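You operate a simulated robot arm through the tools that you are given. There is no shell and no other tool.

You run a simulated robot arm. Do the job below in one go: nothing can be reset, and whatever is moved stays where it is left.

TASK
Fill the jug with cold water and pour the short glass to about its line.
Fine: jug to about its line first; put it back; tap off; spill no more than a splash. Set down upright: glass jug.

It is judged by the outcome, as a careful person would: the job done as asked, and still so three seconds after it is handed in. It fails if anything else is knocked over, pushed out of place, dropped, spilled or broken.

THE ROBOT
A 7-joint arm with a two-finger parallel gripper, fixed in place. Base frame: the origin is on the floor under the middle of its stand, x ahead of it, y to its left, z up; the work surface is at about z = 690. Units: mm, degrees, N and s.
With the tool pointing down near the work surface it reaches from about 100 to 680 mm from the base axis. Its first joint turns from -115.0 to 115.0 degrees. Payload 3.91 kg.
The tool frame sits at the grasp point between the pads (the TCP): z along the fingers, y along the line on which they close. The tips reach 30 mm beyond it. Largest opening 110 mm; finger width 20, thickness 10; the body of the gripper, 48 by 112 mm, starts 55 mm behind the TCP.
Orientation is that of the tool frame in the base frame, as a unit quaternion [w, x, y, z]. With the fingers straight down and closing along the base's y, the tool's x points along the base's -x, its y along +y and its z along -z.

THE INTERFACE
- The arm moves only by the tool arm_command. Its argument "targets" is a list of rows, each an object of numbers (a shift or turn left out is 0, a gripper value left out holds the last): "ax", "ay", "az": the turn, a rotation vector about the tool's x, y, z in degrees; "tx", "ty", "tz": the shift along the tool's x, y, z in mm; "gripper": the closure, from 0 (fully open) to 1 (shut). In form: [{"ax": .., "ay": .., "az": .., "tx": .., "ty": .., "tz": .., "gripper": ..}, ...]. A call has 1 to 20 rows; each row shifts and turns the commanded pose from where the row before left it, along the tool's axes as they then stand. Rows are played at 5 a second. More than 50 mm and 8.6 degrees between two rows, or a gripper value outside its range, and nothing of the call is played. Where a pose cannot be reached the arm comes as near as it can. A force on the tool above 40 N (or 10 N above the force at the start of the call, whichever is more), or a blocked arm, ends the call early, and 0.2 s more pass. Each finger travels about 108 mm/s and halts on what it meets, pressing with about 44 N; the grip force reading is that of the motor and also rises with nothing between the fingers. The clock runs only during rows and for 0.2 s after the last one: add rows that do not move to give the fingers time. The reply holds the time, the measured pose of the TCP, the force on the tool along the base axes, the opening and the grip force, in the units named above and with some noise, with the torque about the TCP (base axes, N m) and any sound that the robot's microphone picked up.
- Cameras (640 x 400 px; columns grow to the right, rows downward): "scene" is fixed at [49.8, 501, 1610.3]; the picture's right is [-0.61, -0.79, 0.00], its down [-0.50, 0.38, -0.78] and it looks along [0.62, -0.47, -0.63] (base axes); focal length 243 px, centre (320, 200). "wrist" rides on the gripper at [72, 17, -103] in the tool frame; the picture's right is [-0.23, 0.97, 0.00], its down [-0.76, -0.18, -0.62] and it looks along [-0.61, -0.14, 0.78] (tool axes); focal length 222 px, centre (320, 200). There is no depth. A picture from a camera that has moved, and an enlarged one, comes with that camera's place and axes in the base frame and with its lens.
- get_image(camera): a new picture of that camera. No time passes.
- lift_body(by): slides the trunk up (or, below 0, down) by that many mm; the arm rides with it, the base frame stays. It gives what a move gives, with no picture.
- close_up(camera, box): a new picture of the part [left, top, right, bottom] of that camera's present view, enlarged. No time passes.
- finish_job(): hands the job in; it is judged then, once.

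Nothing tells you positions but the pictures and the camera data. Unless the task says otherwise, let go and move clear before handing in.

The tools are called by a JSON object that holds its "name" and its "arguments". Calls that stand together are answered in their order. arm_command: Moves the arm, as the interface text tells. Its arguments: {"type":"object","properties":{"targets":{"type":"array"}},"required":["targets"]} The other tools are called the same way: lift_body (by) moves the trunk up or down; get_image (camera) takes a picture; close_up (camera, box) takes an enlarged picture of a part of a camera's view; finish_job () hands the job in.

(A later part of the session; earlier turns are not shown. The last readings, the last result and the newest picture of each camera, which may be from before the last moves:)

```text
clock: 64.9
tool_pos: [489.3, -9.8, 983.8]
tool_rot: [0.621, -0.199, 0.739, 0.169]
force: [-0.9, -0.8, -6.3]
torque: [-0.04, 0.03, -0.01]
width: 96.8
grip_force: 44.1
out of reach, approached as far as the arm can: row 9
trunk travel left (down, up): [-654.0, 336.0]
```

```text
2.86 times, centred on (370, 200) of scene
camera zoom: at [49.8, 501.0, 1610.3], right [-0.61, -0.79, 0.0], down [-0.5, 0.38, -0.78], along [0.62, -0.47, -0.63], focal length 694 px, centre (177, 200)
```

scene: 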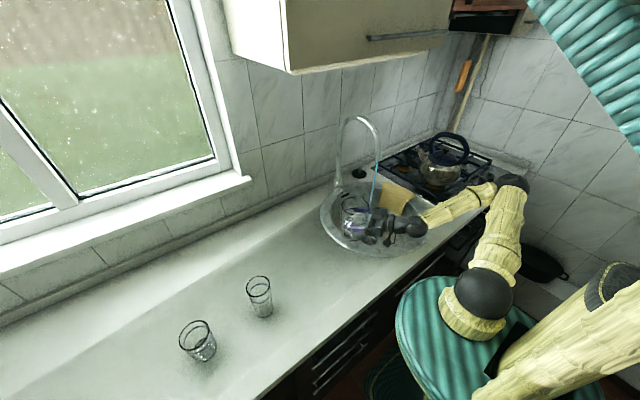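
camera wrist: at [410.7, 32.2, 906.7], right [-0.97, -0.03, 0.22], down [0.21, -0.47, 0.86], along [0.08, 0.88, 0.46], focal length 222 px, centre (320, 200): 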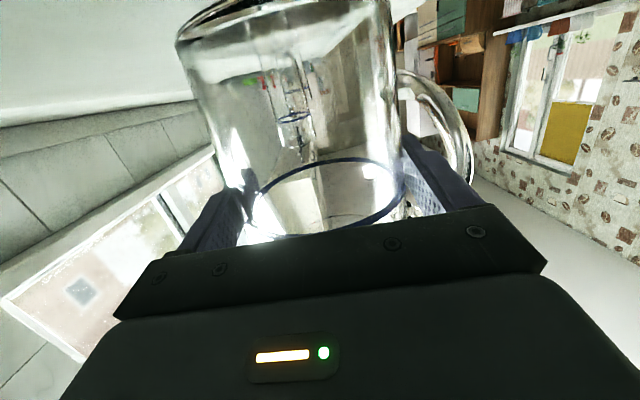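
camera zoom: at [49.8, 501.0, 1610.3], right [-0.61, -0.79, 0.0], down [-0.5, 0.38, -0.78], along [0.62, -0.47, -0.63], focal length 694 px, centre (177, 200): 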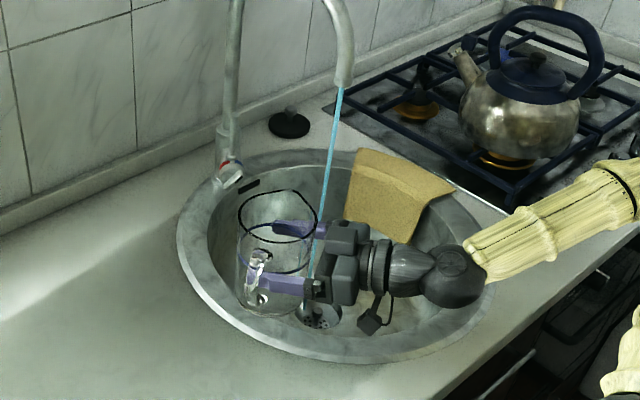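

The jug is over the sink and upright. I'll move it halfway toward the stream, then check the arm's clearance from the kettle and spout.

{"name": "arm_command", "arguments": {"targets": [{"tx": 0.4, "ty": -28, "tz": -2.5}, {"tx": 0.4, "ty": -28, "tz": -2.5}, {"tx": 0.4, "ty": -28, "tz": -2.5}, {"tx": 0.4, "ty": -26, "tz": -2.5}, {}]}}

{"name": "get_image", "arguments": {"camera": "scene"}}

{"name": "close_up", "arguments": {"camera": "scene", "box": [290, 130, 450, 270]}}

{"name": "get_image", "arguments": {"camera": "wrist"}}

```text
clock: 66.1
tool_pos: [535.8, -111.6, 984.0]
tool_rot: [0.62, -0.199, 0.74, 0.168]
force: [0.0, -0.5, -4.7]
torque: [-0.07, 0.04, -0.01]
width: 97.0
grip_force: 44.1
trunk travel left (down, up): [-654.0, 336.0]
```

```text
taken
```

scene: 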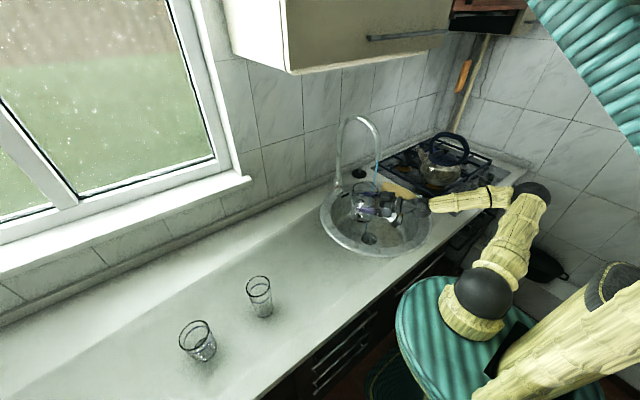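

```text
2.86 times, centred on (370, 200) of scene
camera zoom: at [49.8, 501.0, 1610.3], right [-0.61, -0.79, 0.0], down [-0.5, 0.38, -0.78], along [0.62, -0.47, -0.63], focal length 694 px, centre (177, 200)
```

zoom: 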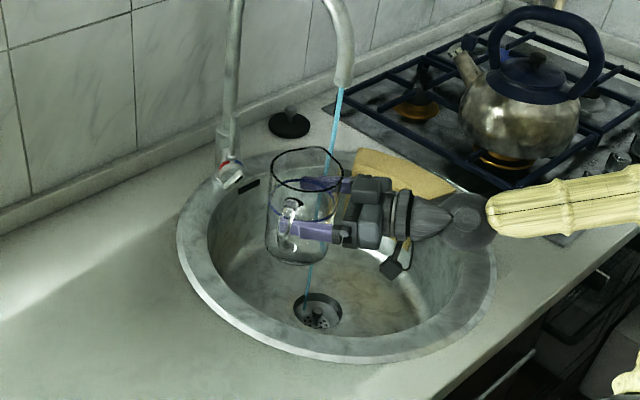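

```text
taken
camera wrist: at [428.8, -155.4, 931.0], right [-0.45, 0.86, 0.23], down [-0.33, -0.4, 0.86], along [0.83, 0.32, 0.46], focal length 222 px, centre (320, 200)
```

wrist: 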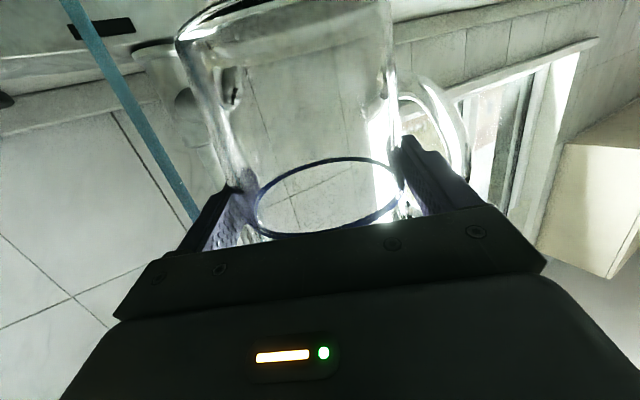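

The stream is about 90 mm further to the hand's right. I'll move the jug under it and look at once.

{"name": "arm_command", "arguments": {"targets": [{"ty": -46}, {"ty": -46}]}}

{"name": "close_up", "arguments": {"camera": "scene", "box": [330, 140, 430, 260]}}

{"name": "get_image", "arguments": {"camera": "wrist"}}

```text
clock: 66.7
tool_pos: [582.5, -190.8, 982.7]
tool_rot: [0.621, -0.198, 0.74, 0.167]
force: [-0.8, 0.1, -6.4]
torque: [-0.07, 0.03, 0.01]
width: 96.7
grip_force: 44.9
trunk travel left (down, up): [-654.0, 336.0]
```

```text
3.33 times, centred on (380, 200) of scene
camera zoom: at [49.8, 501.0, 1610.3], right [-0.61, -0.79, 0.0], down [-0.5, 0.38, -0.78], along [0.62, -0.47, -0.63], focal length 810 px, centre (120, 200)
```

zoom: 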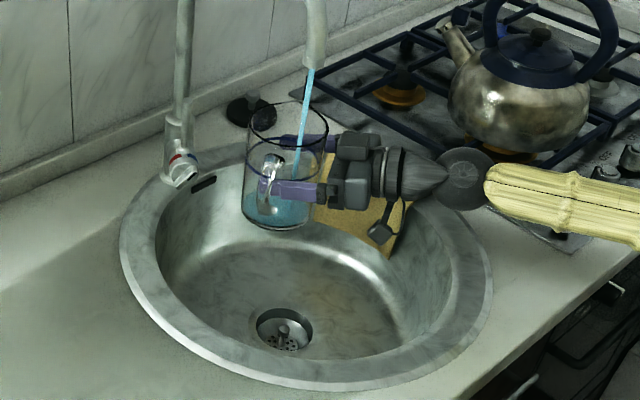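

```text
taken
camera wrist: at [476.0, -234.6, 930.2], right [-0.45, 0.86, 0.23], down [-0.33, -0.4, 0.86], along [0.83, 0.32, 0.46], focal length 222 px, centre (320, 200)
```

wrist: 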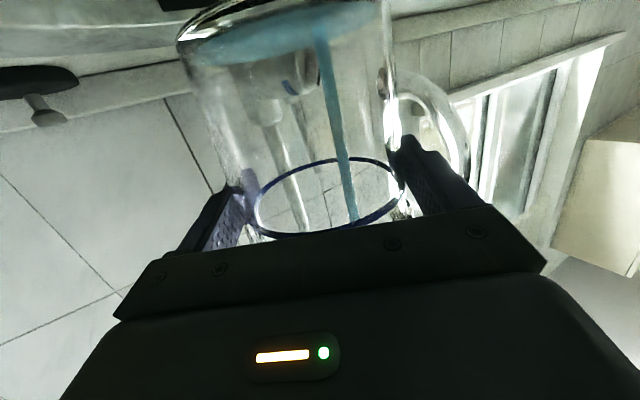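

{"name": "close_up", "arguments": {"camera": "wrist", "box": [160, 0, 480, 240]}}

{"name": "close_up", "arguments": {"camera": "scene", "box": [360, 160, 400, 215]}}

```text
1.67 times, centred on (320, 120) of wrist
camera zoom: at [476.0, -234.6, 930.2], right [-0.45, 0.86, 0.23], down [-0.33, -0.4, 0.86], along [0.83, 0.32, 0.46], focal length 370 px, centre (320, 333)
```

zoom: 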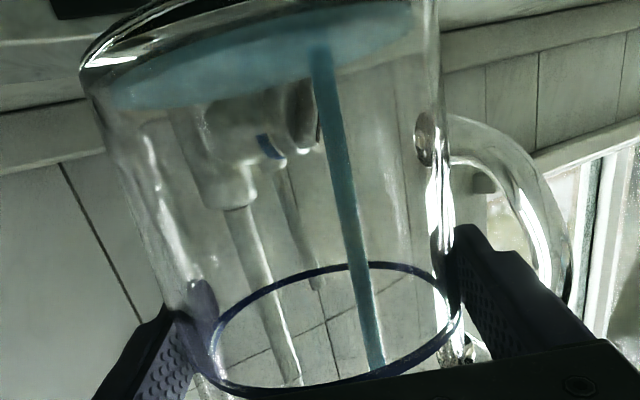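

```text
7.27 times, centred on (380, 188) of scene
camera zoom: at [49.8, 501.0, 1610.3], right [-0.61, -0.79, 0.0], down [-0.5, 0.38, -0.78], along [0.62, -0.47, -0.63], focal length 1767 px, centre (-116, 291)
```

zoom: 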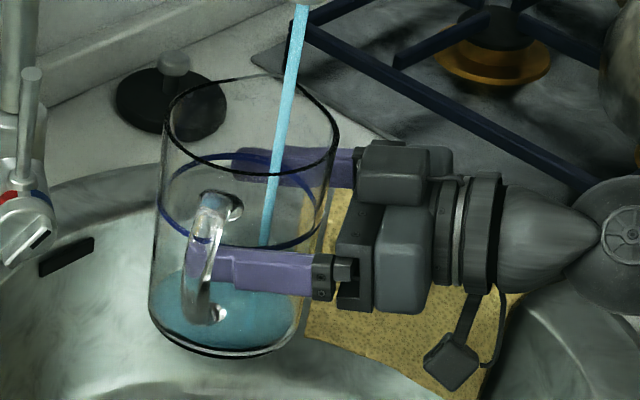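

{"name": "arm_command", "arguments": {"targets": [{}, {}]}}

{"name": "close_up", "arguments": {"camera": "scene", "box": [360, 160, 400, 215]}}

{"name": "close_up", "arguments": {"camera": "wrist", "box": [160, 0, 480, 240]}}

```text
clock: 67.3
tool_pos: [583.8, -190.3, 983.9]
tool_rot: [0.621, -0.198, 0.74, 0.167]
force: [0.9, 0.4, -4.9]
torque: [-0.07, 0.08, 0.02]
width: 97.0
grip_force: 43.4
trunk travel left (down, up): [-654.0, 336.0]
```

```text
7.27 times, centred on (380, 188) of scene
camera zoom: at [49.8, 501.0, 1610.3], right [-0.61, -0.79, 0.0], down [-0.5, 0.38, -0.78], along [0.62, -0.47, -0.63], focal length 1767 px, centre (-116, 291)
```

zoom: 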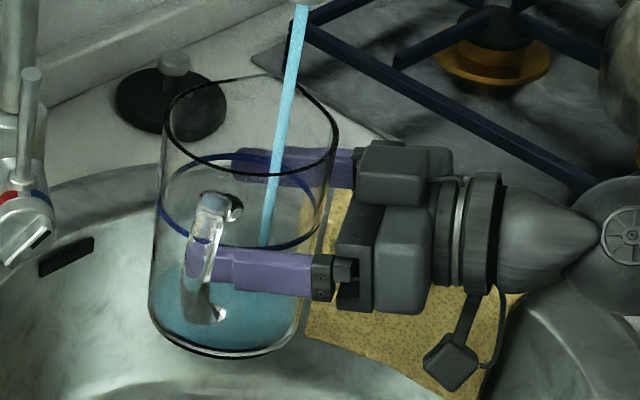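

```text
1.67 times, centred on (320, 120) of wrist
camera zoom: at [475.7, -234.0, 930.4], right [-0.45, 0.86, 0.23], down [-0.33, -0.4, 0.86], along [0.83, 0.32, 0.46], focal length 370 px, centre (320, 333)
```

zoom: 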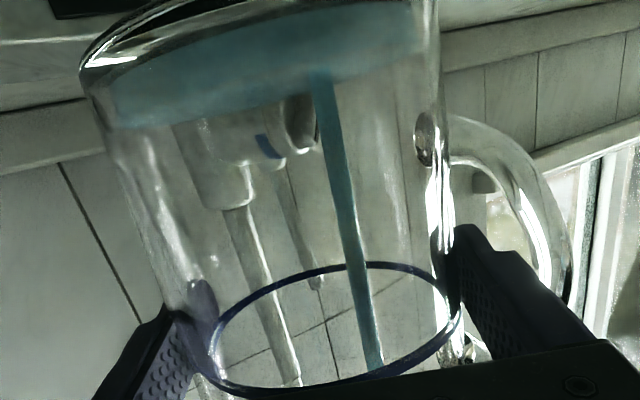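

The level is rising roughly 12 mm per second. I'll hold for about two seconds and check again.

{"name": "arm_command", "arguments": {"targets": [{}, {}, {}, {}, {}, {}, {}, {}, {}, {}]}}

{"name": "close_up", "arguments": {"camera": "scene", "box": [360, 160, 400, 215]}}

{"name": "close_up", "arguments": {"camera": "wrist", "box": [160, 0, 480, 240]}}

```text
clock: 69.5
tool_pos: [582.5, -190.3, 983.3]
tool_rot: [0.621, -0.199, 0.74, 0.168]
force: [-0.5, -0.5, -5.6]
torque: [-0.07, 0.07, -0.01]
width: 97.0
grip_force: 44.3
trunk travel left (down, up): [-654.0, 336.0]
```

```text
7.27 times, centred on (380, 188) of scene
camera zoom: at [49.8, 501.0, 1610.3], right [-0.61, -0.79, 0.0], down [-0.5, 0.38, -0.78], along [0.62, -0.47, -0.63], focal length 1767 px, centre (-116, 291)
```

zoom: 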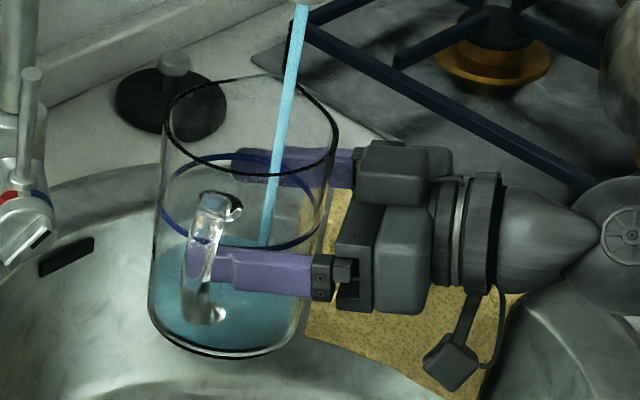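

```text
1.67 times, centred on (320, 120) of wrist
camera zoom: at [475.7, -233.9, 930.4], right [-0.45, 0.86, 0.23], down [-0.33, -0.4, 0.86], along [0.83, 0.32, 0.46], focal length 370 px, centre (320, 333)
```

zoom: 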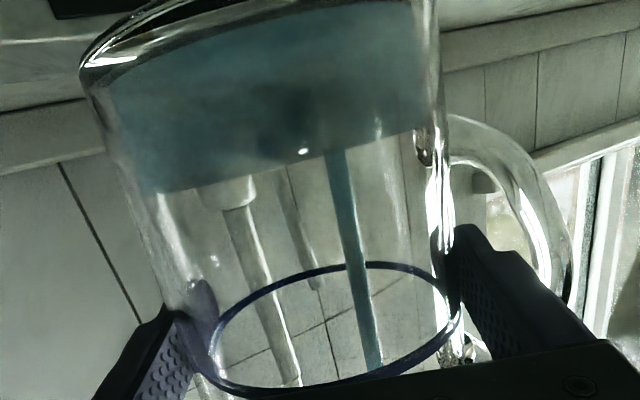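

The surface is now level with the camera at z≈930; the line is near z≈988. I'll hold for about 2.6 s more.

{"name": "arm_command", "arguments": {"targets": [{}, {}, {}, {}, {}, {}, {}, {}, {}, {}, {}, {}]}}

{"name": "close_up", "arguments": {"camera": "scene", "box": [360, 160, 400, 215]}}

{"name": "close_up", "arguments": {"camera": "wrist", "box": [160, 0, 480, 240]}}

```text
clock: 72.1
tool_pos: [583.0, -189.3, 983.8]
tool_rot: [0.62, -0.198, 0.74, 0.168]
force: [-0.3, -0.2, -7.5]
torque: [-0.04, 0.07, -0.01]
width: 97.0
grip_force: 43.9
trunk travel left (down, up): [-654.0, 336.0]
```

```text
7.27 times, centred on (380, 188) of scene
camera zoom: at [49.8, 501.0, 1610.3], right [-0.61, -0.79, 0.0], down [-0.5, 0.38, -0.78], along [0.62, -0.47, -0.63], focal length 1767 px, centre (-116, 291)
```

zoom: 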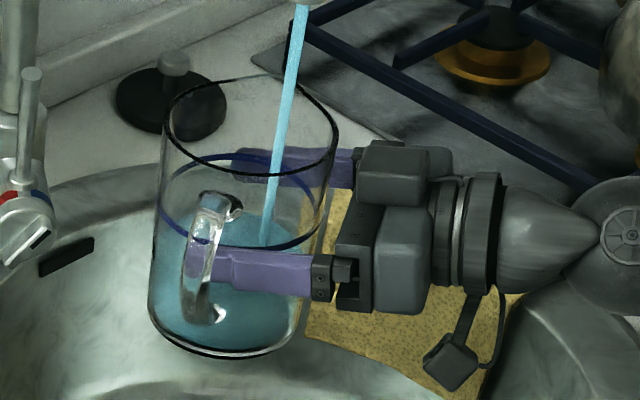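

```text
1.67 times, centred on (320, 120) of wrist
camera zoom: at [475.8, -233.9, 930.3], right [-0.45, 0.86, 0.23], down [-0.33, -0.4, 0.86], along [0.83, 0.32, 0.46], focal length 370 px, centre (320, 333)
```

zoom: 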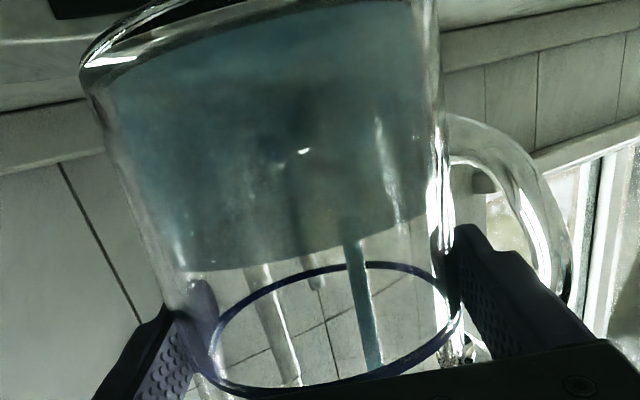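

About 3 s remain to the line. I'll hold a little short of that, then check before pulling out.

{"name": "arm_command", "arguments": {"targets": [{}, {}, {}, {}, {}, {}, {}, {}]}}

{"name": "close_up", "arguments": {"camera": "wrist", "box": [160, 0, 480, 240]}}

{"name": "close_up", "arguments": {"camera": "scene", "box": [360, 160, 400, 215]}}

```text
clock: 73.9
tool_pos: [581.9, -190.2, 982.7]
tool_rot: [0.621, -0.199, 0.74, 0.168]
force: [-0.4, 0.1, -8.3]
torque: [-0.09, 0.08, 0.0]
width: 97.1
grip_force: 43.9
trunk travel left (down, up): [-654.0, 336.0]
```

```text
1.67 times, centred on (320, 120) of wrist
camera zoom: at [475.8, -233.9, 930.2], right [-0.45, 0.86, 0.23], down [-0.33, -0.4, 0.86], along [0.83, 0.32, 0.46], focal length 370 px, centre (320, 333)
```

zoom: 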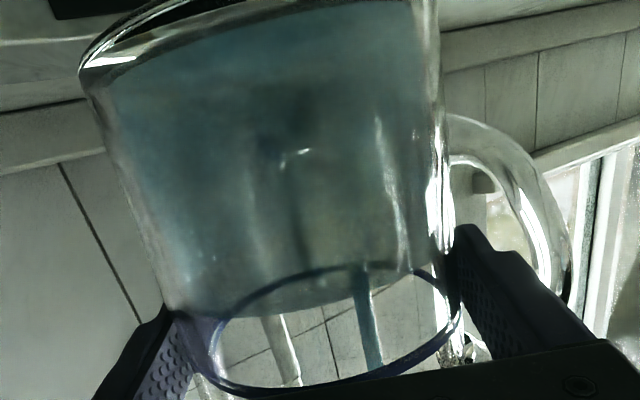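

```text
7.27 times, centred on (380, 188) of scene
camera zoom: at [49.8, 501.0, 1610.3], right [-0.61, -0.79, 0.0], down [-0.5, 0.38, -0.78], along [0.62, -0.47, -0.63], focal length 1767 px, centre (-116, 291)
```

zoom: 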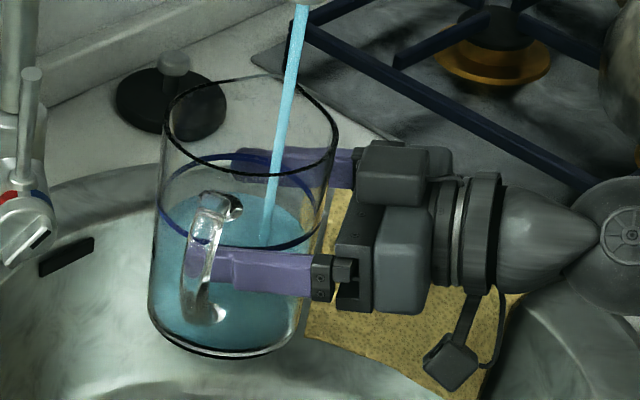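

{"name": "close_up", "arguments": {"camera": "scene", "box": [364, 170, 388, 205]}}

{"name": "close_up", "arguments": {"camera": "wrist", "box": [240, 130, 440, 240]}}

```text
11.43 times, centred on (376, 188) of scene
camera zoom: at [49.8, 501.0, 1610.3], right [-0.61, -0.79, 0.0], down [-0.5, 0.38, -0.78], along [0.62, -0.47, -0.63], focal length 2776 px, centre (-320, 343)
```

zoom: 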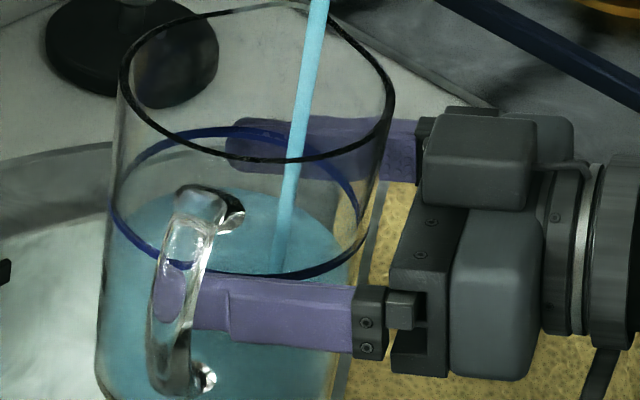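

```text
3.20 times, centred on (340, 185) of wrist
camera zoom: at [475.8, -233.9, 930.2], right [-0.45, 0.86, 0.23], down [-0.33, -0.4, 0.86], along [0.83, 0.32, 0.46], focal length 711 px, centre (256, 248)
```

zoom: 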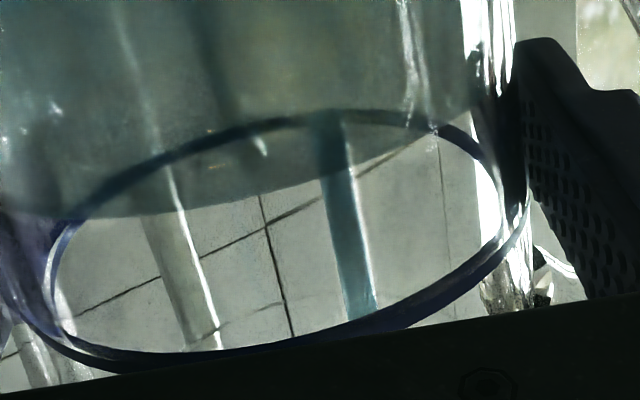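

By these readings the level is still about 17–24 mm under the line. I'll hold one more second.

{"name": "arm_command", "arguments": {"targets": [{}, {}, {}, {}]}}

{"name": "close_up", "arguments": {"camera": "scene", "box": [364, 170, 388, 205]}}

{"name": "close_up", "arguments": {"camera": "wrist", "box": [240, 130, 440, 240]}}

```text
clock: 74.9
tool_pos: [582.9, -190.3, 983.8]
tool_rot: [0.62, -0.199, 0.74, 0.169]
force: [-0.8, -0.6, -9.3]
torque: [-0.08, 0.09, -0.01]
width: 97.3
grip_force: 43.5
trunk travel left (down, up): [-654.0, 336.0]
```

```text
11.43 times, centred on (376, 188) of scene
camera zoom: at [49.8, 501.0, 1610.3], right [-0.61, -0.79, 0.0], down [-0.5, 0.38, -0.78], along [0.62, -0.47, -0.63], focal length 2776 px, centre (-320, 343)
```

zoom: 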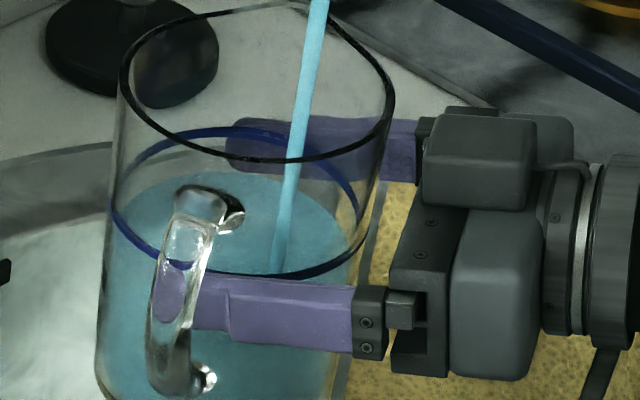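

```text
3.20 times, centred on (340, 185) of wrist
camera zoom: at [475.8, -233.9, 930.2], right [-0.45, 0.86, 0.23], down [-0.33, -0.4, 0.86], along [0.83, 0.32, 0.46], focal length 711 px, centre (256, 248)
```

zoom: 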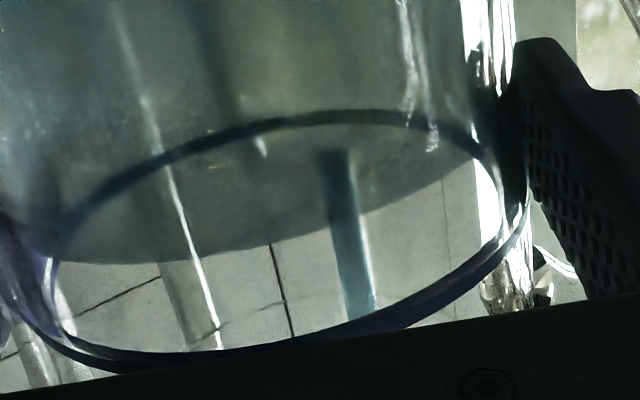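

The level is about 11 mm under the line by rate and views. I'll hold 0.8 s more and then slide the jug out of the stream smoothly.

{"name": "arm_command", "arguments": {"targets": [{}, {}, {}, {}, {"ty": 20}, {"ty": 35}, {"ty": 35}, {"ty": 25}, {"ty": 10}, {}]}}

{"name": "close_up", "arguments": {"camera": "scene", "box": [345, 170, 395, 220]}}

{"name": "close_up", "arguments": {"camera": "wrist", "box": [160, 0, 480, 240]}}

{"name": "get_image", "arguments": {"camera": "scene"}}

```text
clock: 77.1
tool_pos: [519.0, -82.2, 983.5]
tool_rot: [0.621, -0.198, 0.74, 0.167]
force: [-0.7, -0.1, -9.2]
torque: [-0.14, 0.07, 0.0]
width: 97.0
grip_force: 44.5
trunk travel left (down, up): [-654.0, 336.0]
```

```text
8.00 times, centred on (370, 195) of scene
camera zoom: at [49.8, 501.0, 1610.3], right [-0.61, -0.79, 0.0], down [-0.5, 0.38, -0.78], along [0.62, -0.47, -0.63], focal length 1944 px, centre (-80, 240)
```

zoom: 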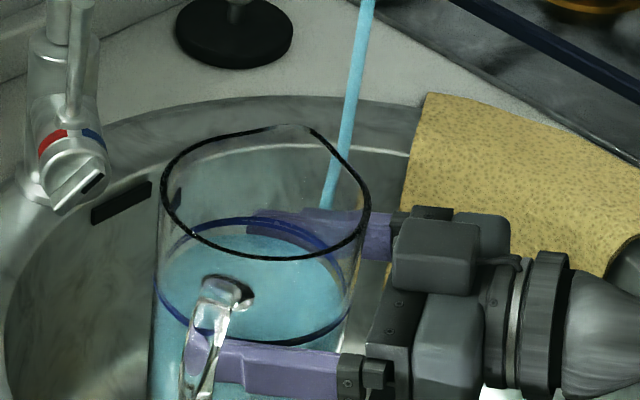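

```text
1.67 times, centred on (320, 120) of wrist
camera zoom: at [411.6, -126.2, 931.2], right [-0.45, 0.86, 0.23], down [-0.33, -0.4, 0.86], along [0.83, 0.32, 0.46], focal length 370 px, centre (320, 333)
```

zoom: 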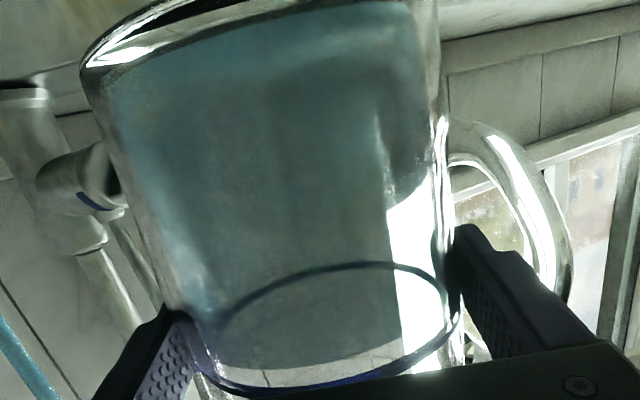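

```text
taken
```

scene: 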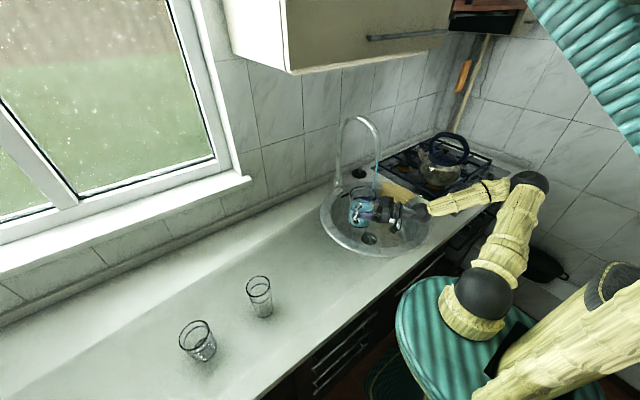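

{"name": "close_up", "arguments": {"camera": "scene", "box": [355, 182, 380, 207]}}

{"name": "close_up", "arguments": {"camera": "wrist", "box": [250, 140, 450, 240]}}

```text
16.00 times, centred on (368, 194) of scene
camera zoom: at [49.8, 501.0, 1610.3], right [-0.61, -0.79, 0.0], down [-0.5, 0.38, -0.78], along [0.62, -0.47, -0.63], focal length 3887 px, centre (-440, 288)
```

zoom: 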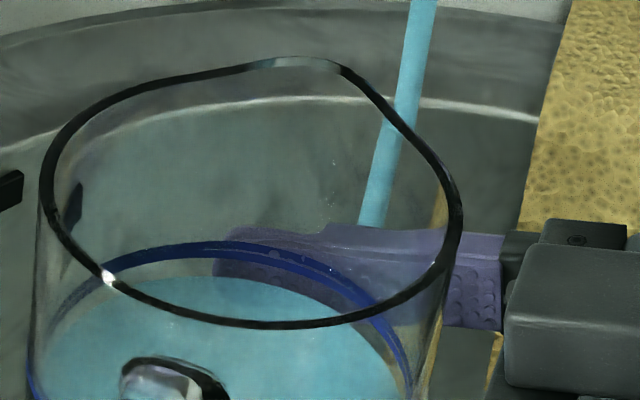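

```text
3.20 times, centred on (350, 190) of wrist
camera zoom: at [411.6, -126.2, 931.2], right [-0.45, 0.86, 0.23], down [-0.33, -0.4, 0.86], along [0.83, 0.32, 0.46], focal length 711 px, centre (224, 232)
```

zoom: 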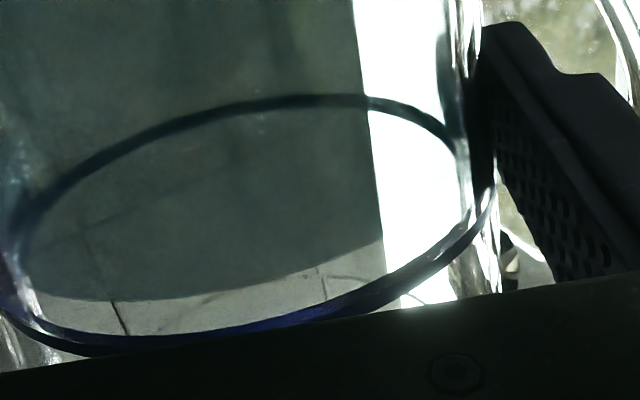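

The level is about 5 mm under the line. A quick pass back through the stream, about 0.6 s, should bring it to the line.

{"name": "arm_command", "arguments": {"targets": [{"ty": -20}, {"ty": -35}, {"ty": -35}, {"ty": -20}, {"ty": 20}, {"ty": 35}, {"ty": 35}, {"ty": 20}, {}, {}]}}

{"name": "close_up", "arguments": {"camera": "scene", "box": [355, 182, 380, 207]}}

{"name": "close_up", "arguments": {"camera": "wrist", "box": [250, 140, 450, 240]}}

{"name": "close_up", "arguments": {"camera": "scene", "box": [310, 150, 430, 270]}}

```text
clock: 79.3
tool_pos: [519.4, -81.1, 983.8]
tool_rot: [0.621, -0.198, 0.74, 0.167]
force: [-0.8, 0.1, -10.5]
torque: [-0.11, 0.12, 0.0]
width: 97.2
grip_force: 44.0
trunk travel left (down, up): [-654.0, 336.0]
```

```text
16.00 times, centred on (368, 194) of scene
camera zoom: at [49.8, 501.0, 1610.3], right [-0.61, -0.79, 0.0], down [-0.5, 0.38, -0.78], along [0.62, -0.47, -0.63], focal length 3887 px, centre (-440, 288)
```

zoom: 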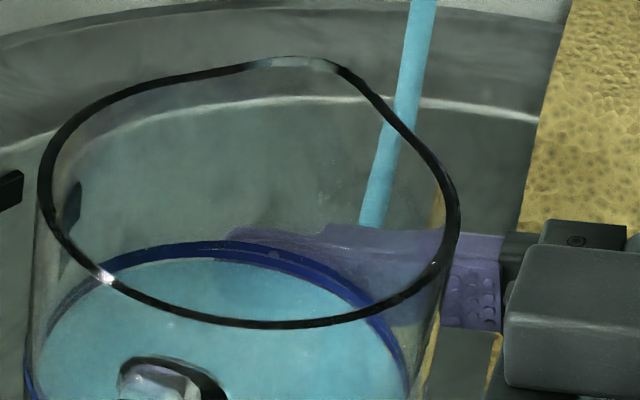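

```text
3.20 times, centred on (350, 190) of wrist
camera zoom: at [411.8, -126.2, 930.9], right [-0.45, 0.86, 0.23], down [-0.33, -0.4, 0.86], along [0.83, 0.32, 0.46], focal length 711 px, centre (224, 232)
```

zoom: 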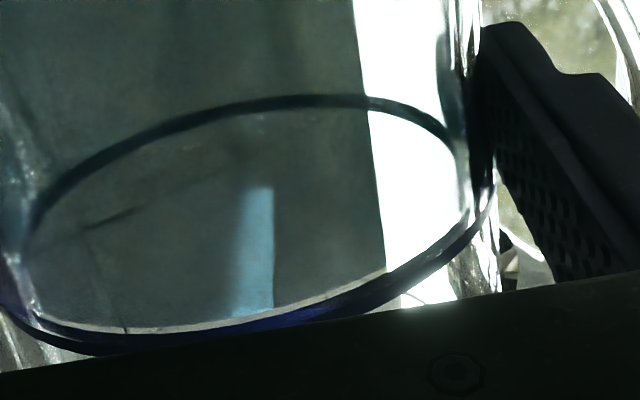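

```text
3.33 times, centred on (370, 210) of scene
camera zoom: at [49.8, 501.0, 1610.3], right [-0.61, -0.79, 0.0], down [-0.5, 0.38, -0.78], along [0.62, -0.47, -0.63], focal length 810 px, centre (153, 167)
```

zoom: 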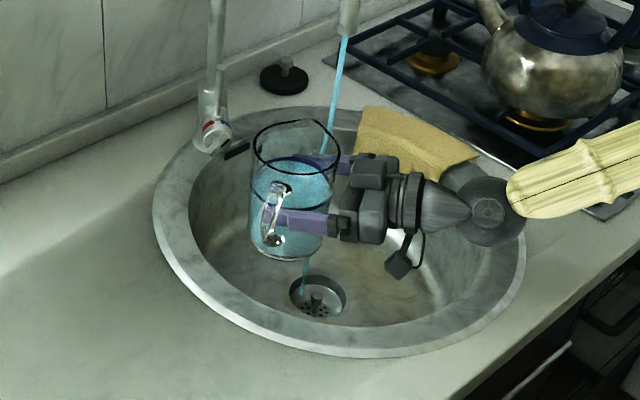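

The water now sits at the bottom edge of the jug's line, so the jug is filled. I'll lift it well above the glasses before carrying it over to the short glass.

{"name": "lift_body", "arguments": {"by": 150}}

{"name": "arm_command", "arguments": {"targets": [{"ty": 12, "tz": 8}, {"ty": 20, "tz": 14}, {"ty": 24, "tz": 16}, {"ty": 24, "tz": 16}, {"ty": 24, "tz": 16}, {"ty": 20, "tz": 12}, {"ty": 12, "tz": 6}, {}]}}

{"name": "get_image", "arguments": {"camera": "scene"}}

{"name": "get_image", "arguments": {"camera": "wrist"}}

```text
clock: 81.1
tool_pos: [520.5, -82.5, 1133.9]
tool_rot: [0.62, -0.198, 0.74, 0.167]
force: [-0.1, -0.4, -10.2]
torque: [-0.11, 0.11, -0.02]
width: 96.9
grip_force: 44.1
trunk travel left (down, up): [-804.0, 186.0]
```

```text
clock: 82.9
tool_pos: [525.8, 78.0, 1119.7]
tool_rot: [0.62, -0.199, 0.74, 0.168]
force: [-0.5, 0.2, -9.0]
torque: [-0.09, 0.1, -0.02]
width: 97.1
grip_force: 44.3
trunk travel left (down, up): [-804.0, 186.0]
```

```text
taken
```

scene: 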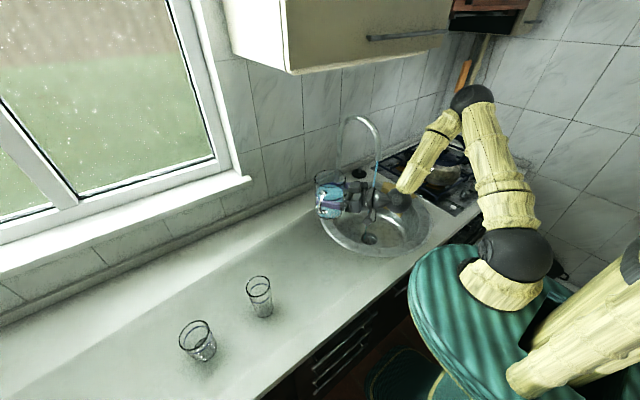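

```text
taken
camera wrist: at [418.8, 34.3, 1065.9], right [-0.45, 0.86, 0.23], down [-0.33, -0.4, 0.86], along [0.83, 0.32, 0.46], focal length 222 px, centre (320, 200)
```

wrist: 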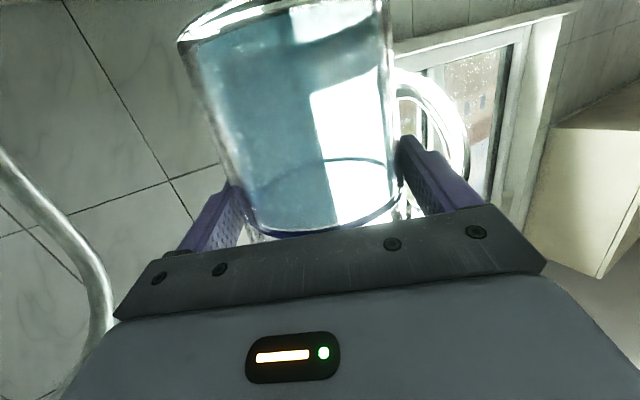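

{"name": "arm_command", "arguments": {"targets": [{"tx": -2, "ty": 13, "tz": 4.5}, {"tx": -3.8, "ty": 25, "tz": 9}, {"tx": -3.8, "ty": 27, "tz": 9.2}, {"tx": -3.8, "ty": 27, "tz": 9.2}, {"tx": -3.8, "ty": 27, "tz": 9.2}, {"tx": -3.8, "ty": 27, "tz": 9.2}, {"tx": -3.8, "ty": 27, "tz": 9.2}, {"tx": -3.8, "ty": 25, "tz": 9.2}, {"tx": -3, "ty": 22, "tz": 8}, {"tx": -2, "ty": 14, "tz": 5}, {}]}}

{"name": "get_image", "arguments": {"camera": "scene"}}

```text
clock: 85.3
tool_pos: [482.9, 325.1, 1138.0]
tool_rot: [0.621, -0.198, 0.74, 0.167]
force: [0.5, 0.2, -9.4]
torque: [-0.1, 0.11, 0.0]
width: 97.1
grip_force: 43.9
trunk travel left (down, up): [-804.0, 186.0]
```

```text
taken
```

scene: 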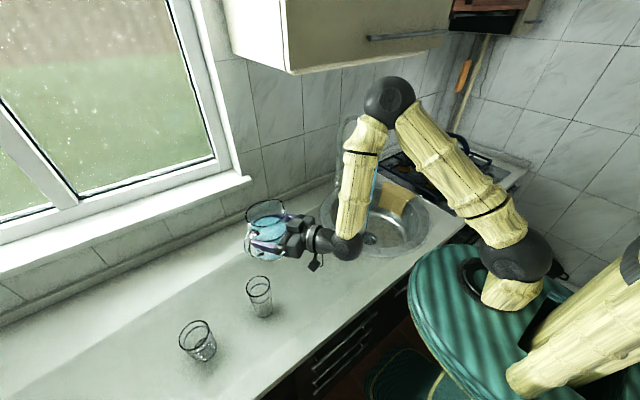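

{"name": "arm_command", "arguments": {"targets": [{"ax": -3.0, "az": -0.52}, {"ax": -4.925, "az": -0.868}, {"ax": -4.925, "az": -0.868}, {"ax": -4.925, "az": -0.868}, {"ax": -4.925, "az": -0.868}, {"ax": -4.925, "az": -0.868}, {"ax": -4.925, "az": -0.868}, {"ax": -4.925, "az": -0.868}, {"ax": -1.97, "az": -0.35}, {}]}}

{"name": "get_image", "arguments": {"camera": "scene"}}

{"name": "get_image", "arguments": {"camera": "wrist"}}

```text
clock: 87.5
tool_pos: [482.6, 324.9, 1137.6]
tool_rot: [0.526, -0.44, 0.627, 0.37]
force: [0.0, 0.0, -10.1]
torque: [-0.18, -0.01, 0.03]
width: 97.2
grip_force: 43.9
trunk travel left (down, up): [-804.0, 186.0]
```

```text
taken
```

scene: 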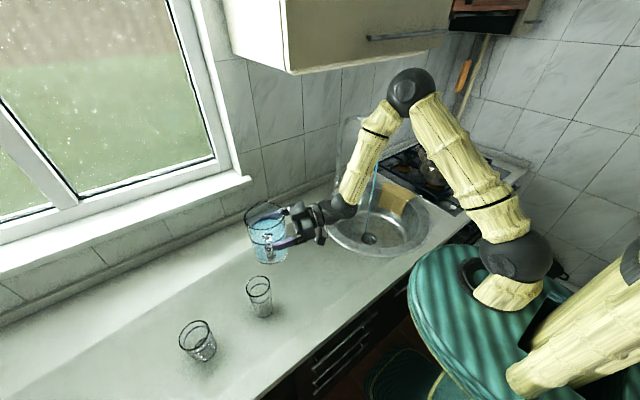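

```text
taken
camera wrist: at [428.6, 222.0, 1084.9], right [-0.9, 0.37, 0.22], down [0.0, -0.51, 0.86], along [0.43, 0.78, 0.46], focal length 222 px, centre (320, 200)
```

wrist: 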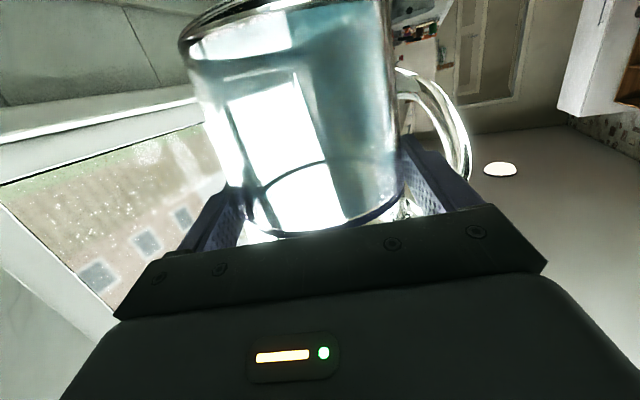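

Upright and steady. Next I carry it past the tall glass, high, to the far-left side of the short glass.

{"name": "arm_command", "arguments": {"targets": [{"tx": -1.5, "ty": 8, "tz": 8}, {"tx": -2.6, "ty": 15, "tz": 15}, {"tx": -3.5, "ty": 19.5, "tz": 20}, {"tx": -3.5, "ty": 19.5, "tz": 20}, {"tx": -3.5, "ty": 19.5, "tz": 20}, {"tx": -3.5, "ty": 19.5, "tz": 20}, {"tx": -3.5, "ty": 19.5, "tz": 20}, {"tx": -3.5, "ty": 19.5, "tz": 20}, {"tx": -3.5, "ty": 19.5, "tz": 20}, {"tx": -3.5, "ty": 19.5, "tz": 20}, {"tx": -3.5, "ty": 19.5, "tz": 20}, {"tx": -2.6, "ty": 15, "tz": 16}, {"tx": -1.5, "ty": 8, "tz": 9}, {}]}}

{"name": "get_image", "arguments": {"camera": "scene"}}

{"name": "get_image", "arguments": {"camera": "wrist"}}

```text
clock: 90.5
tool_pos: [352.2, 620.1, 1137.1]
tool_rot: [0.526, -0.44, 0.627, 0.37]
force: [-0.1, 0.4, -9.1]
torque: [-0.15, 0.0, 0.0]
width: 96.9
grip_force: 44.3
trunk travel left (down, up): [-804.0, 186.0]
```

```text
taken
```

scene: 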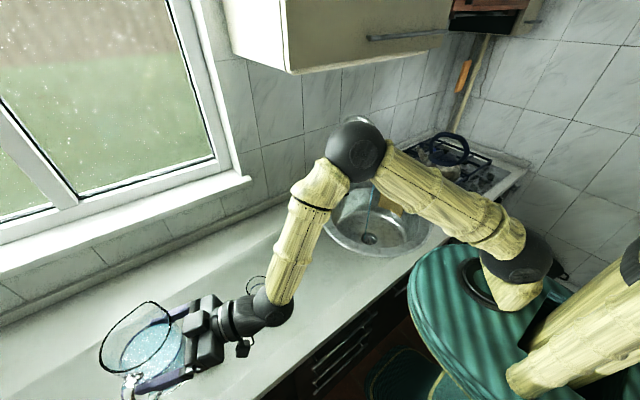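

```text
taken
camera wrist: at [298.3, 515.9, 1084.0], right [-0.9, 0.37, 0.22], down [0.0, -0.51, 0.86], along [0.43, 0.78, 0.46], focal length 222 px, centre (320, 200)
```

wrist: 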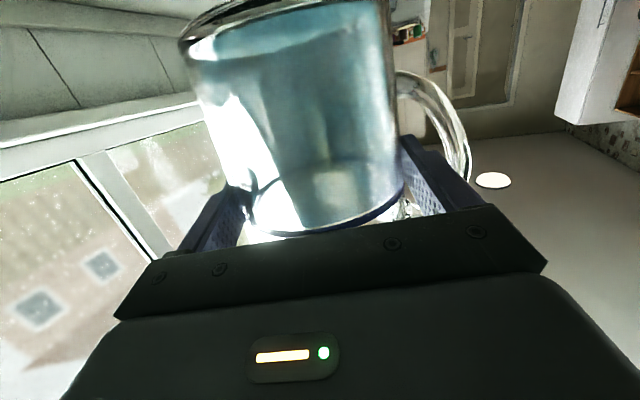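

From here the gripper blocks the fixed camera's view of the glass. A pour direction more toward -y will keep the glass visible, so I'll yaw back to about 32° and shift.

{"name": "arm_command", "arguments": {"targets": [{"ax": 2.5, "az": 0.44}, {"ax": 4.68, "az": 0.825}, {"ax": 4.68, "az": 0.825}, {"ax": 4.68, "az": 0.825}, {"ax": 4.68, "az": 0.825}, {"ax": 4.68, "az": 0.825}, {"ax": 4.68, "az": 0.825}, {"ax": 4.68, "az": 0.825}, {"ax": 2.2, "az": 0.39}, {"ty": 15}, {"ty": 20, "tz": 5}, {"ty": 15, "tz": 10}, {"tz": 15}, {"tz": 15}, {}]}}

{"name": "get_image", "arguments": {"camera": "scene"}}

{"name": "get_image", "arguments": {"camera": "wrist"}}

```text
clock: 93.7
tool_pos: [364.0, 686.1, 1130.2]
tool_rot: [0.618, -0.211, 0.736, 0.177]
force: [0.5, 0.4, -9.7]
torque: [-0.14, 0.11, 0.0]
width: 97.3
grip_force: 43.7
trunk travel left (down, up): [-804.0, 186.0]
```

```text
taken
```

scene: 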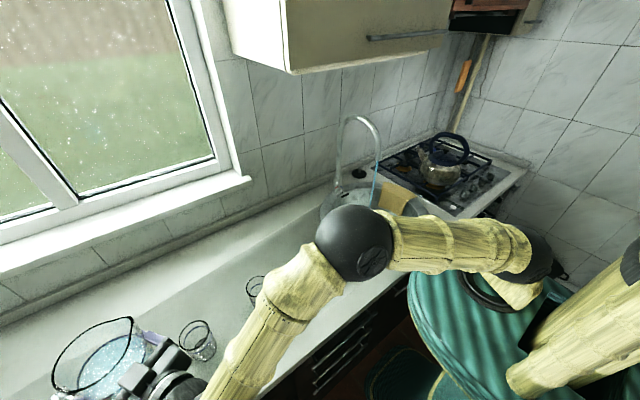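

```text
taken
camera wrist: at [258.0, 636.5, 1076.8], right [-0.48, 0.85, 0.22], down [-0.31, -0.41, 0.86], along [0.82, 0.35, 0.46], focal length 222 px, centre (320, 200)
```

wrist: 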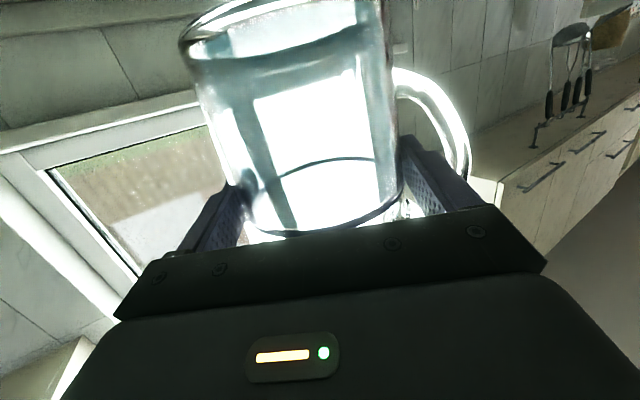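

{"name": "close_up", "arguments": {"camera": "scene", "box": [40, 290, 240, 400]}}

{"name": "close_up", "arguments": {"camera": "scene", "box": [170, 310, 230, 370]}}

```text
3.20 times, centred on (140, 345) of scene
camera zoom: at [49.8, 501.0, 1610.3], right [-0.61, -0.79, 0.0], down [-0.5, 0.38, -0.78], along [0.62, -0.47, -0.63], focal length 777 px, centre (896, -264)
```

zoom: 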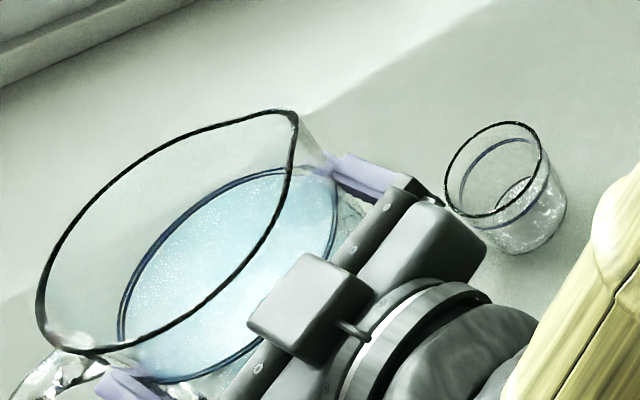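

```text
6.67 times, centred on (200, 340) of scene
camera zoom: at [49.8, 501.0, 1610.3], right [-0.61, -0.79, 0.0], down [-0.5, 0.38, -0.78], along [0.62, -0.47, -0.63], focal length 1620 px, centre (1120, -733)
```

zoom: 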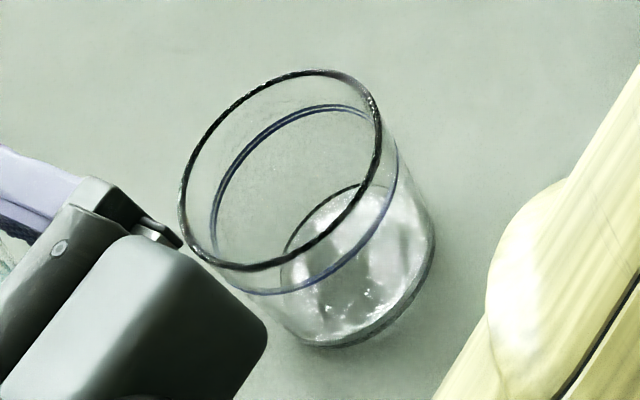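

The glass measures about (456,594) with its rim at z≈950 and line at ≈923, and the spout prediction matches the picture. I'll move the spout over the glass, still high, pre-tilt to 30° (below the pour angle), and then look.

{"name": "arm_command", "arguments": {"targets": [{"tx": -1, "ty": -8, "tz": 6}, {"tx": -1.5, "ty": -12, "tz": 9}, {"tx": -1.2, "ty": -8, "tz": 6}, {}, {"ax": -0.52, "az": 2.96}, {"ax": -0.86, "az": 4.92}, {"ax": -0.86, "az": 4.92}, {"ax": -0.86, "az": 4.92}, {"ax": -0.86, "az": 4.92}, {"ax": -0.86, "az": 4.92}, {"ax": -0.35, "az": 1.97}, {}]}}

{"name": "get_image", "arguments": {"camera": "scene"}}

{"name": "close_up", "arguments": {"camera": "scene", "box": [40, 270, 280, 400]}}

```text
clock: 96.3
tool_pos: [397.0, 671.7, 1129.3]
tool_rot: [0.541, -0.044, 0.758, 0.362]
force: [0.5, -0.5, -9.6]
torque: [-0.17, 0.03, 0.01]
width: 97.4
grip_force: 44.0
trunk travel left (down, up): [-804.0, 186.0]
```

```text
taken
```

scene: 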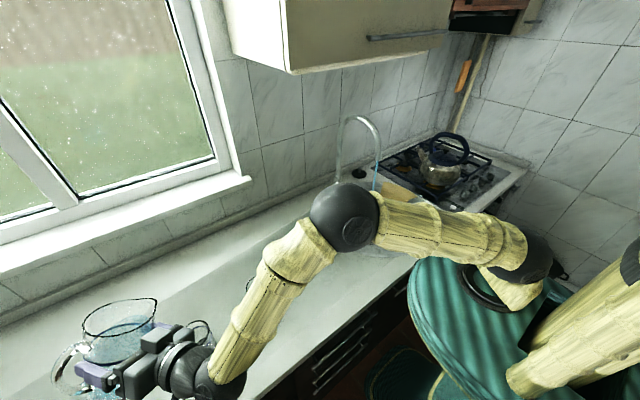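

```text
2.67 times, centred on (160, 335) of scene
camera zoom: at [49.8, 501.0, 1610.3], right [-0.61, -0.79, 0.0], down [-0.5, 0.38, -0.78], along [0.62, -0.47, -0.63], focal length 648 px, centre (747, -160)
```

zoom: 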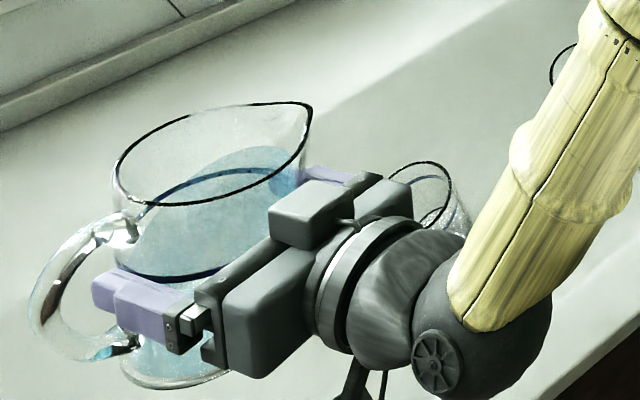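

The spout is about 14 mm short of the glass centre in the pour direction and only a few mm off sideways. I'll correct that and lower straight down.

{"name": "arm_command", "arguments": {"targets": [{"tz": -5}, {}]}}

{"name": "lift_body", "arguments": {"by": -100}}

{"name": "get_image", "arguments": {"camera": "scene"}}

{"name": "close_up", "arguments": {"camera": "scene", "box": [80, 280, 280, 400]}}

{"name": "get_image", "arguments": {"camera": "wrist"}}

```text
clock: 96.9
tool_pos: [393.2, 669.0, 1130.4]
tool_rot: [0.542, -0.045, 0.758, 0.362]
force: [0.1, 0.3, -9.2]
torque: [-0.21, 0.03, -0.01]
width: 97.1
grip_force: 43.9
trunk travel left (down, up): [-804.0, 186.0]
```

```text
clock: 98.2
tool_pos: [392.4, 669.3, 1031.7]
tool_rot: [0.542, -0.045, 0.757, 0.362]
force: [-0.3, -0.2, -9.4]
torque: [-0.2, 0.0, 0.02]
width: 96.8
grip_force: 44.2
trunk travel left (down, up): [-704.0, 286.0]
```

```text
taken
```

scene: 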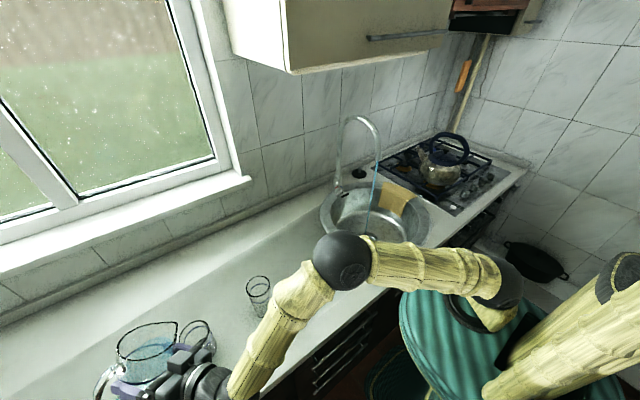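

```text
3.20 times, centred on (180, 340) of scene
camera zoom: at [49.8, 501.0, 1610.3], right [-0.61, -0.79, 0.0], down [-0.5, 0.38, -0.78], along [0.62, -0.47, -0.63], focal length 777 px, centre (768, -248)
```

zoom: 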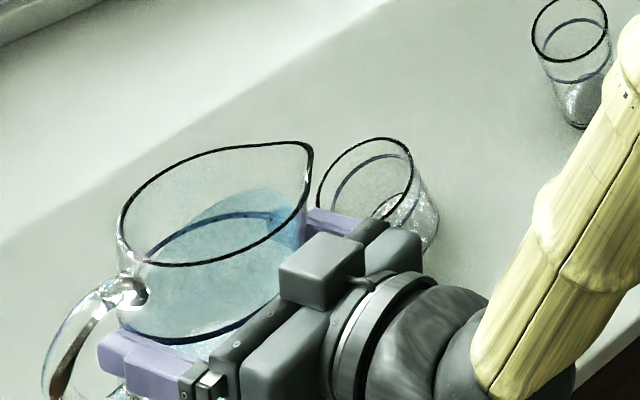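

```text
taken
camera wrist: at [274.0, 642.1, 993.3], right [-0.36, 0.64, 0.68], down [-0.1, -0.75, 0.65], along [0.93, 0.17, 0.33], focal length 222 px, centre (320, 200)
```

wrist: 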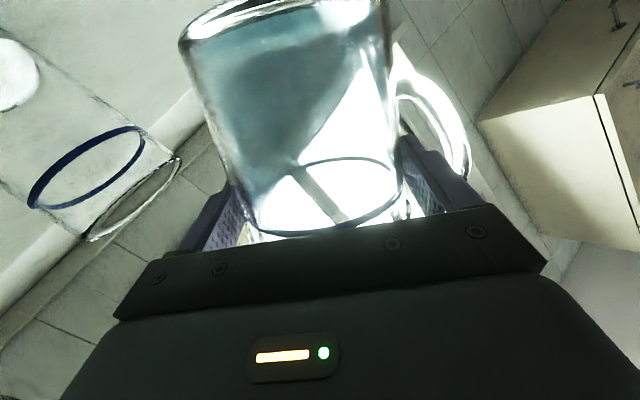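

The glass is visible in both cameras. After a small correction and a 20 mm lower, I'll tilt gradually toward the pour angle.

{"name": "arm_command", "arguments": {"targets": [{"tz": 6}, {}]}}

{"name": "lift_body", "arguments": {"by": -20}}

{"name": "arm_command", "arguments": {"targets": [{"ax": -0.345, "az": 1.97}, {"ax": -0.345, "az": 1.97}, {"ax": -0.345, "az": 1.97}, {}]}}

{"name": "close_up", "arguments": {"camera": "scene", "box": [80, 280, 280, 400]}}

{"name": "get_image", "arguments": {"camera": "wrist"}}

```text
clock: 98.8
tool_pos: [398.4, 672.9, 1030.1]
tool_rot: [0.542, -0.045, 0.757, 0.361]
force: [-0.4, 0.6, -9.9]
torque: [-0.23, 0.05, 0.0]
width: 97.3
grip_force: 44.1
trunk travel left (down, up): [-704.0, 286.0]
```

```text
clock: 99.5
tool_pos: [396.7, 671.6, 1010.3]
tool_rot: [0.542, -0.045, 0.757, 0.363]
force: [0.3, 0.0, -10.1]
torque: [-0.22, 0.07, 0.0]
width: 97.1
grip_force: 44.6
trunk travel left (down, up): [-684.0, 306.0]
```

```text
clock: 100.5
tool_pos: [397.9, 673.5, 1010.5]
tool_rot: [0.522, -0.012, 0.755, 0.397]
force: [1.0, 0.0, -9.1]
torque: [-0.24, 0.03, 0.02]
width: 97.2
grip_force: 44.4
trunk travel left (down, up): [-684.0, 306.0]
```

```text
3.20 times, centred on (180, 340) of scene
camera zoom: at [49.8, 501.0, 1610.3], right [-0.61, -0.79, 0.0], down [-0.5, 0.38, -0.78], along [0.62, -0.47, -0.63], focal length 777 px, centre (768, -248)
```

zoom: 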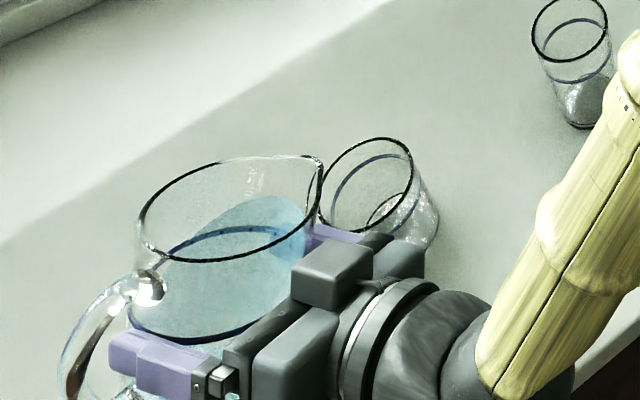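

```text
taken
camera wrist: at [276.8, 649.0, 977.1], right [-0.32, 0.58, 0.75], down [-0.06, -0.8, 0.59], along [0.95, 0.14, 0.29], focal length 222 px, centre (320, 200)
```

wrist: 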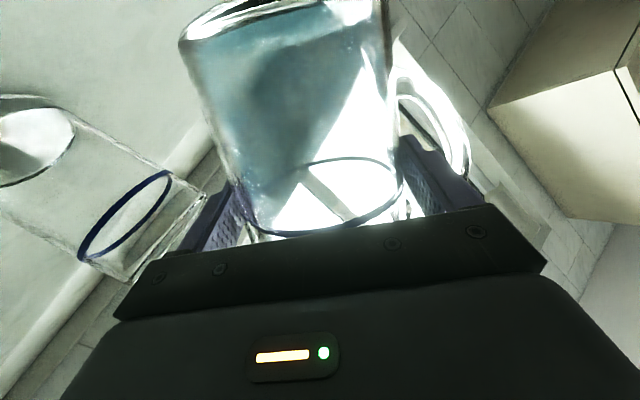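

{"name": "arm_command", "arguments": {"targets": [{"ax": -0.345, "az": 1.97}, {"ax": -0.345, "az": 1.97}, {}]}}

{"name": "close_up", "arguments": {"camera": "scene", "box": [110, 300, 240, 380]}}

```text
clock: 101.3
tool_pos: [397.0, 672.0, 1009.5]
tool_rot: [0.508, 0.012, 0.753, 0.418]
force: [0.4, 0.8, -9.6]
torque: [-0.21, -0.01, -0.03]
width: 97.0
grip_force: 44.1
trunk travel left (down, up): [-684.0, 306.0]
```

```text
4.92 times, centred on (175, 340) of scene
camera zoom: at [49.8, 501.0, 1610.3], right [-0.61, -0.79, 0.0], down [-0.5, 0.38, -0.78], along [0.62, -0.47, -0.63], focal length 1196 px, centre (1034, -489)
```

zoom: 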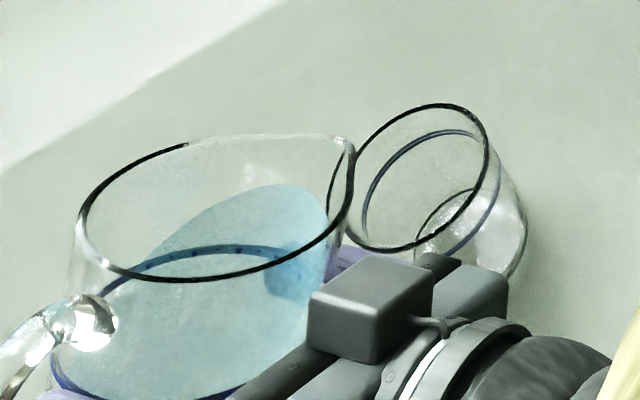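

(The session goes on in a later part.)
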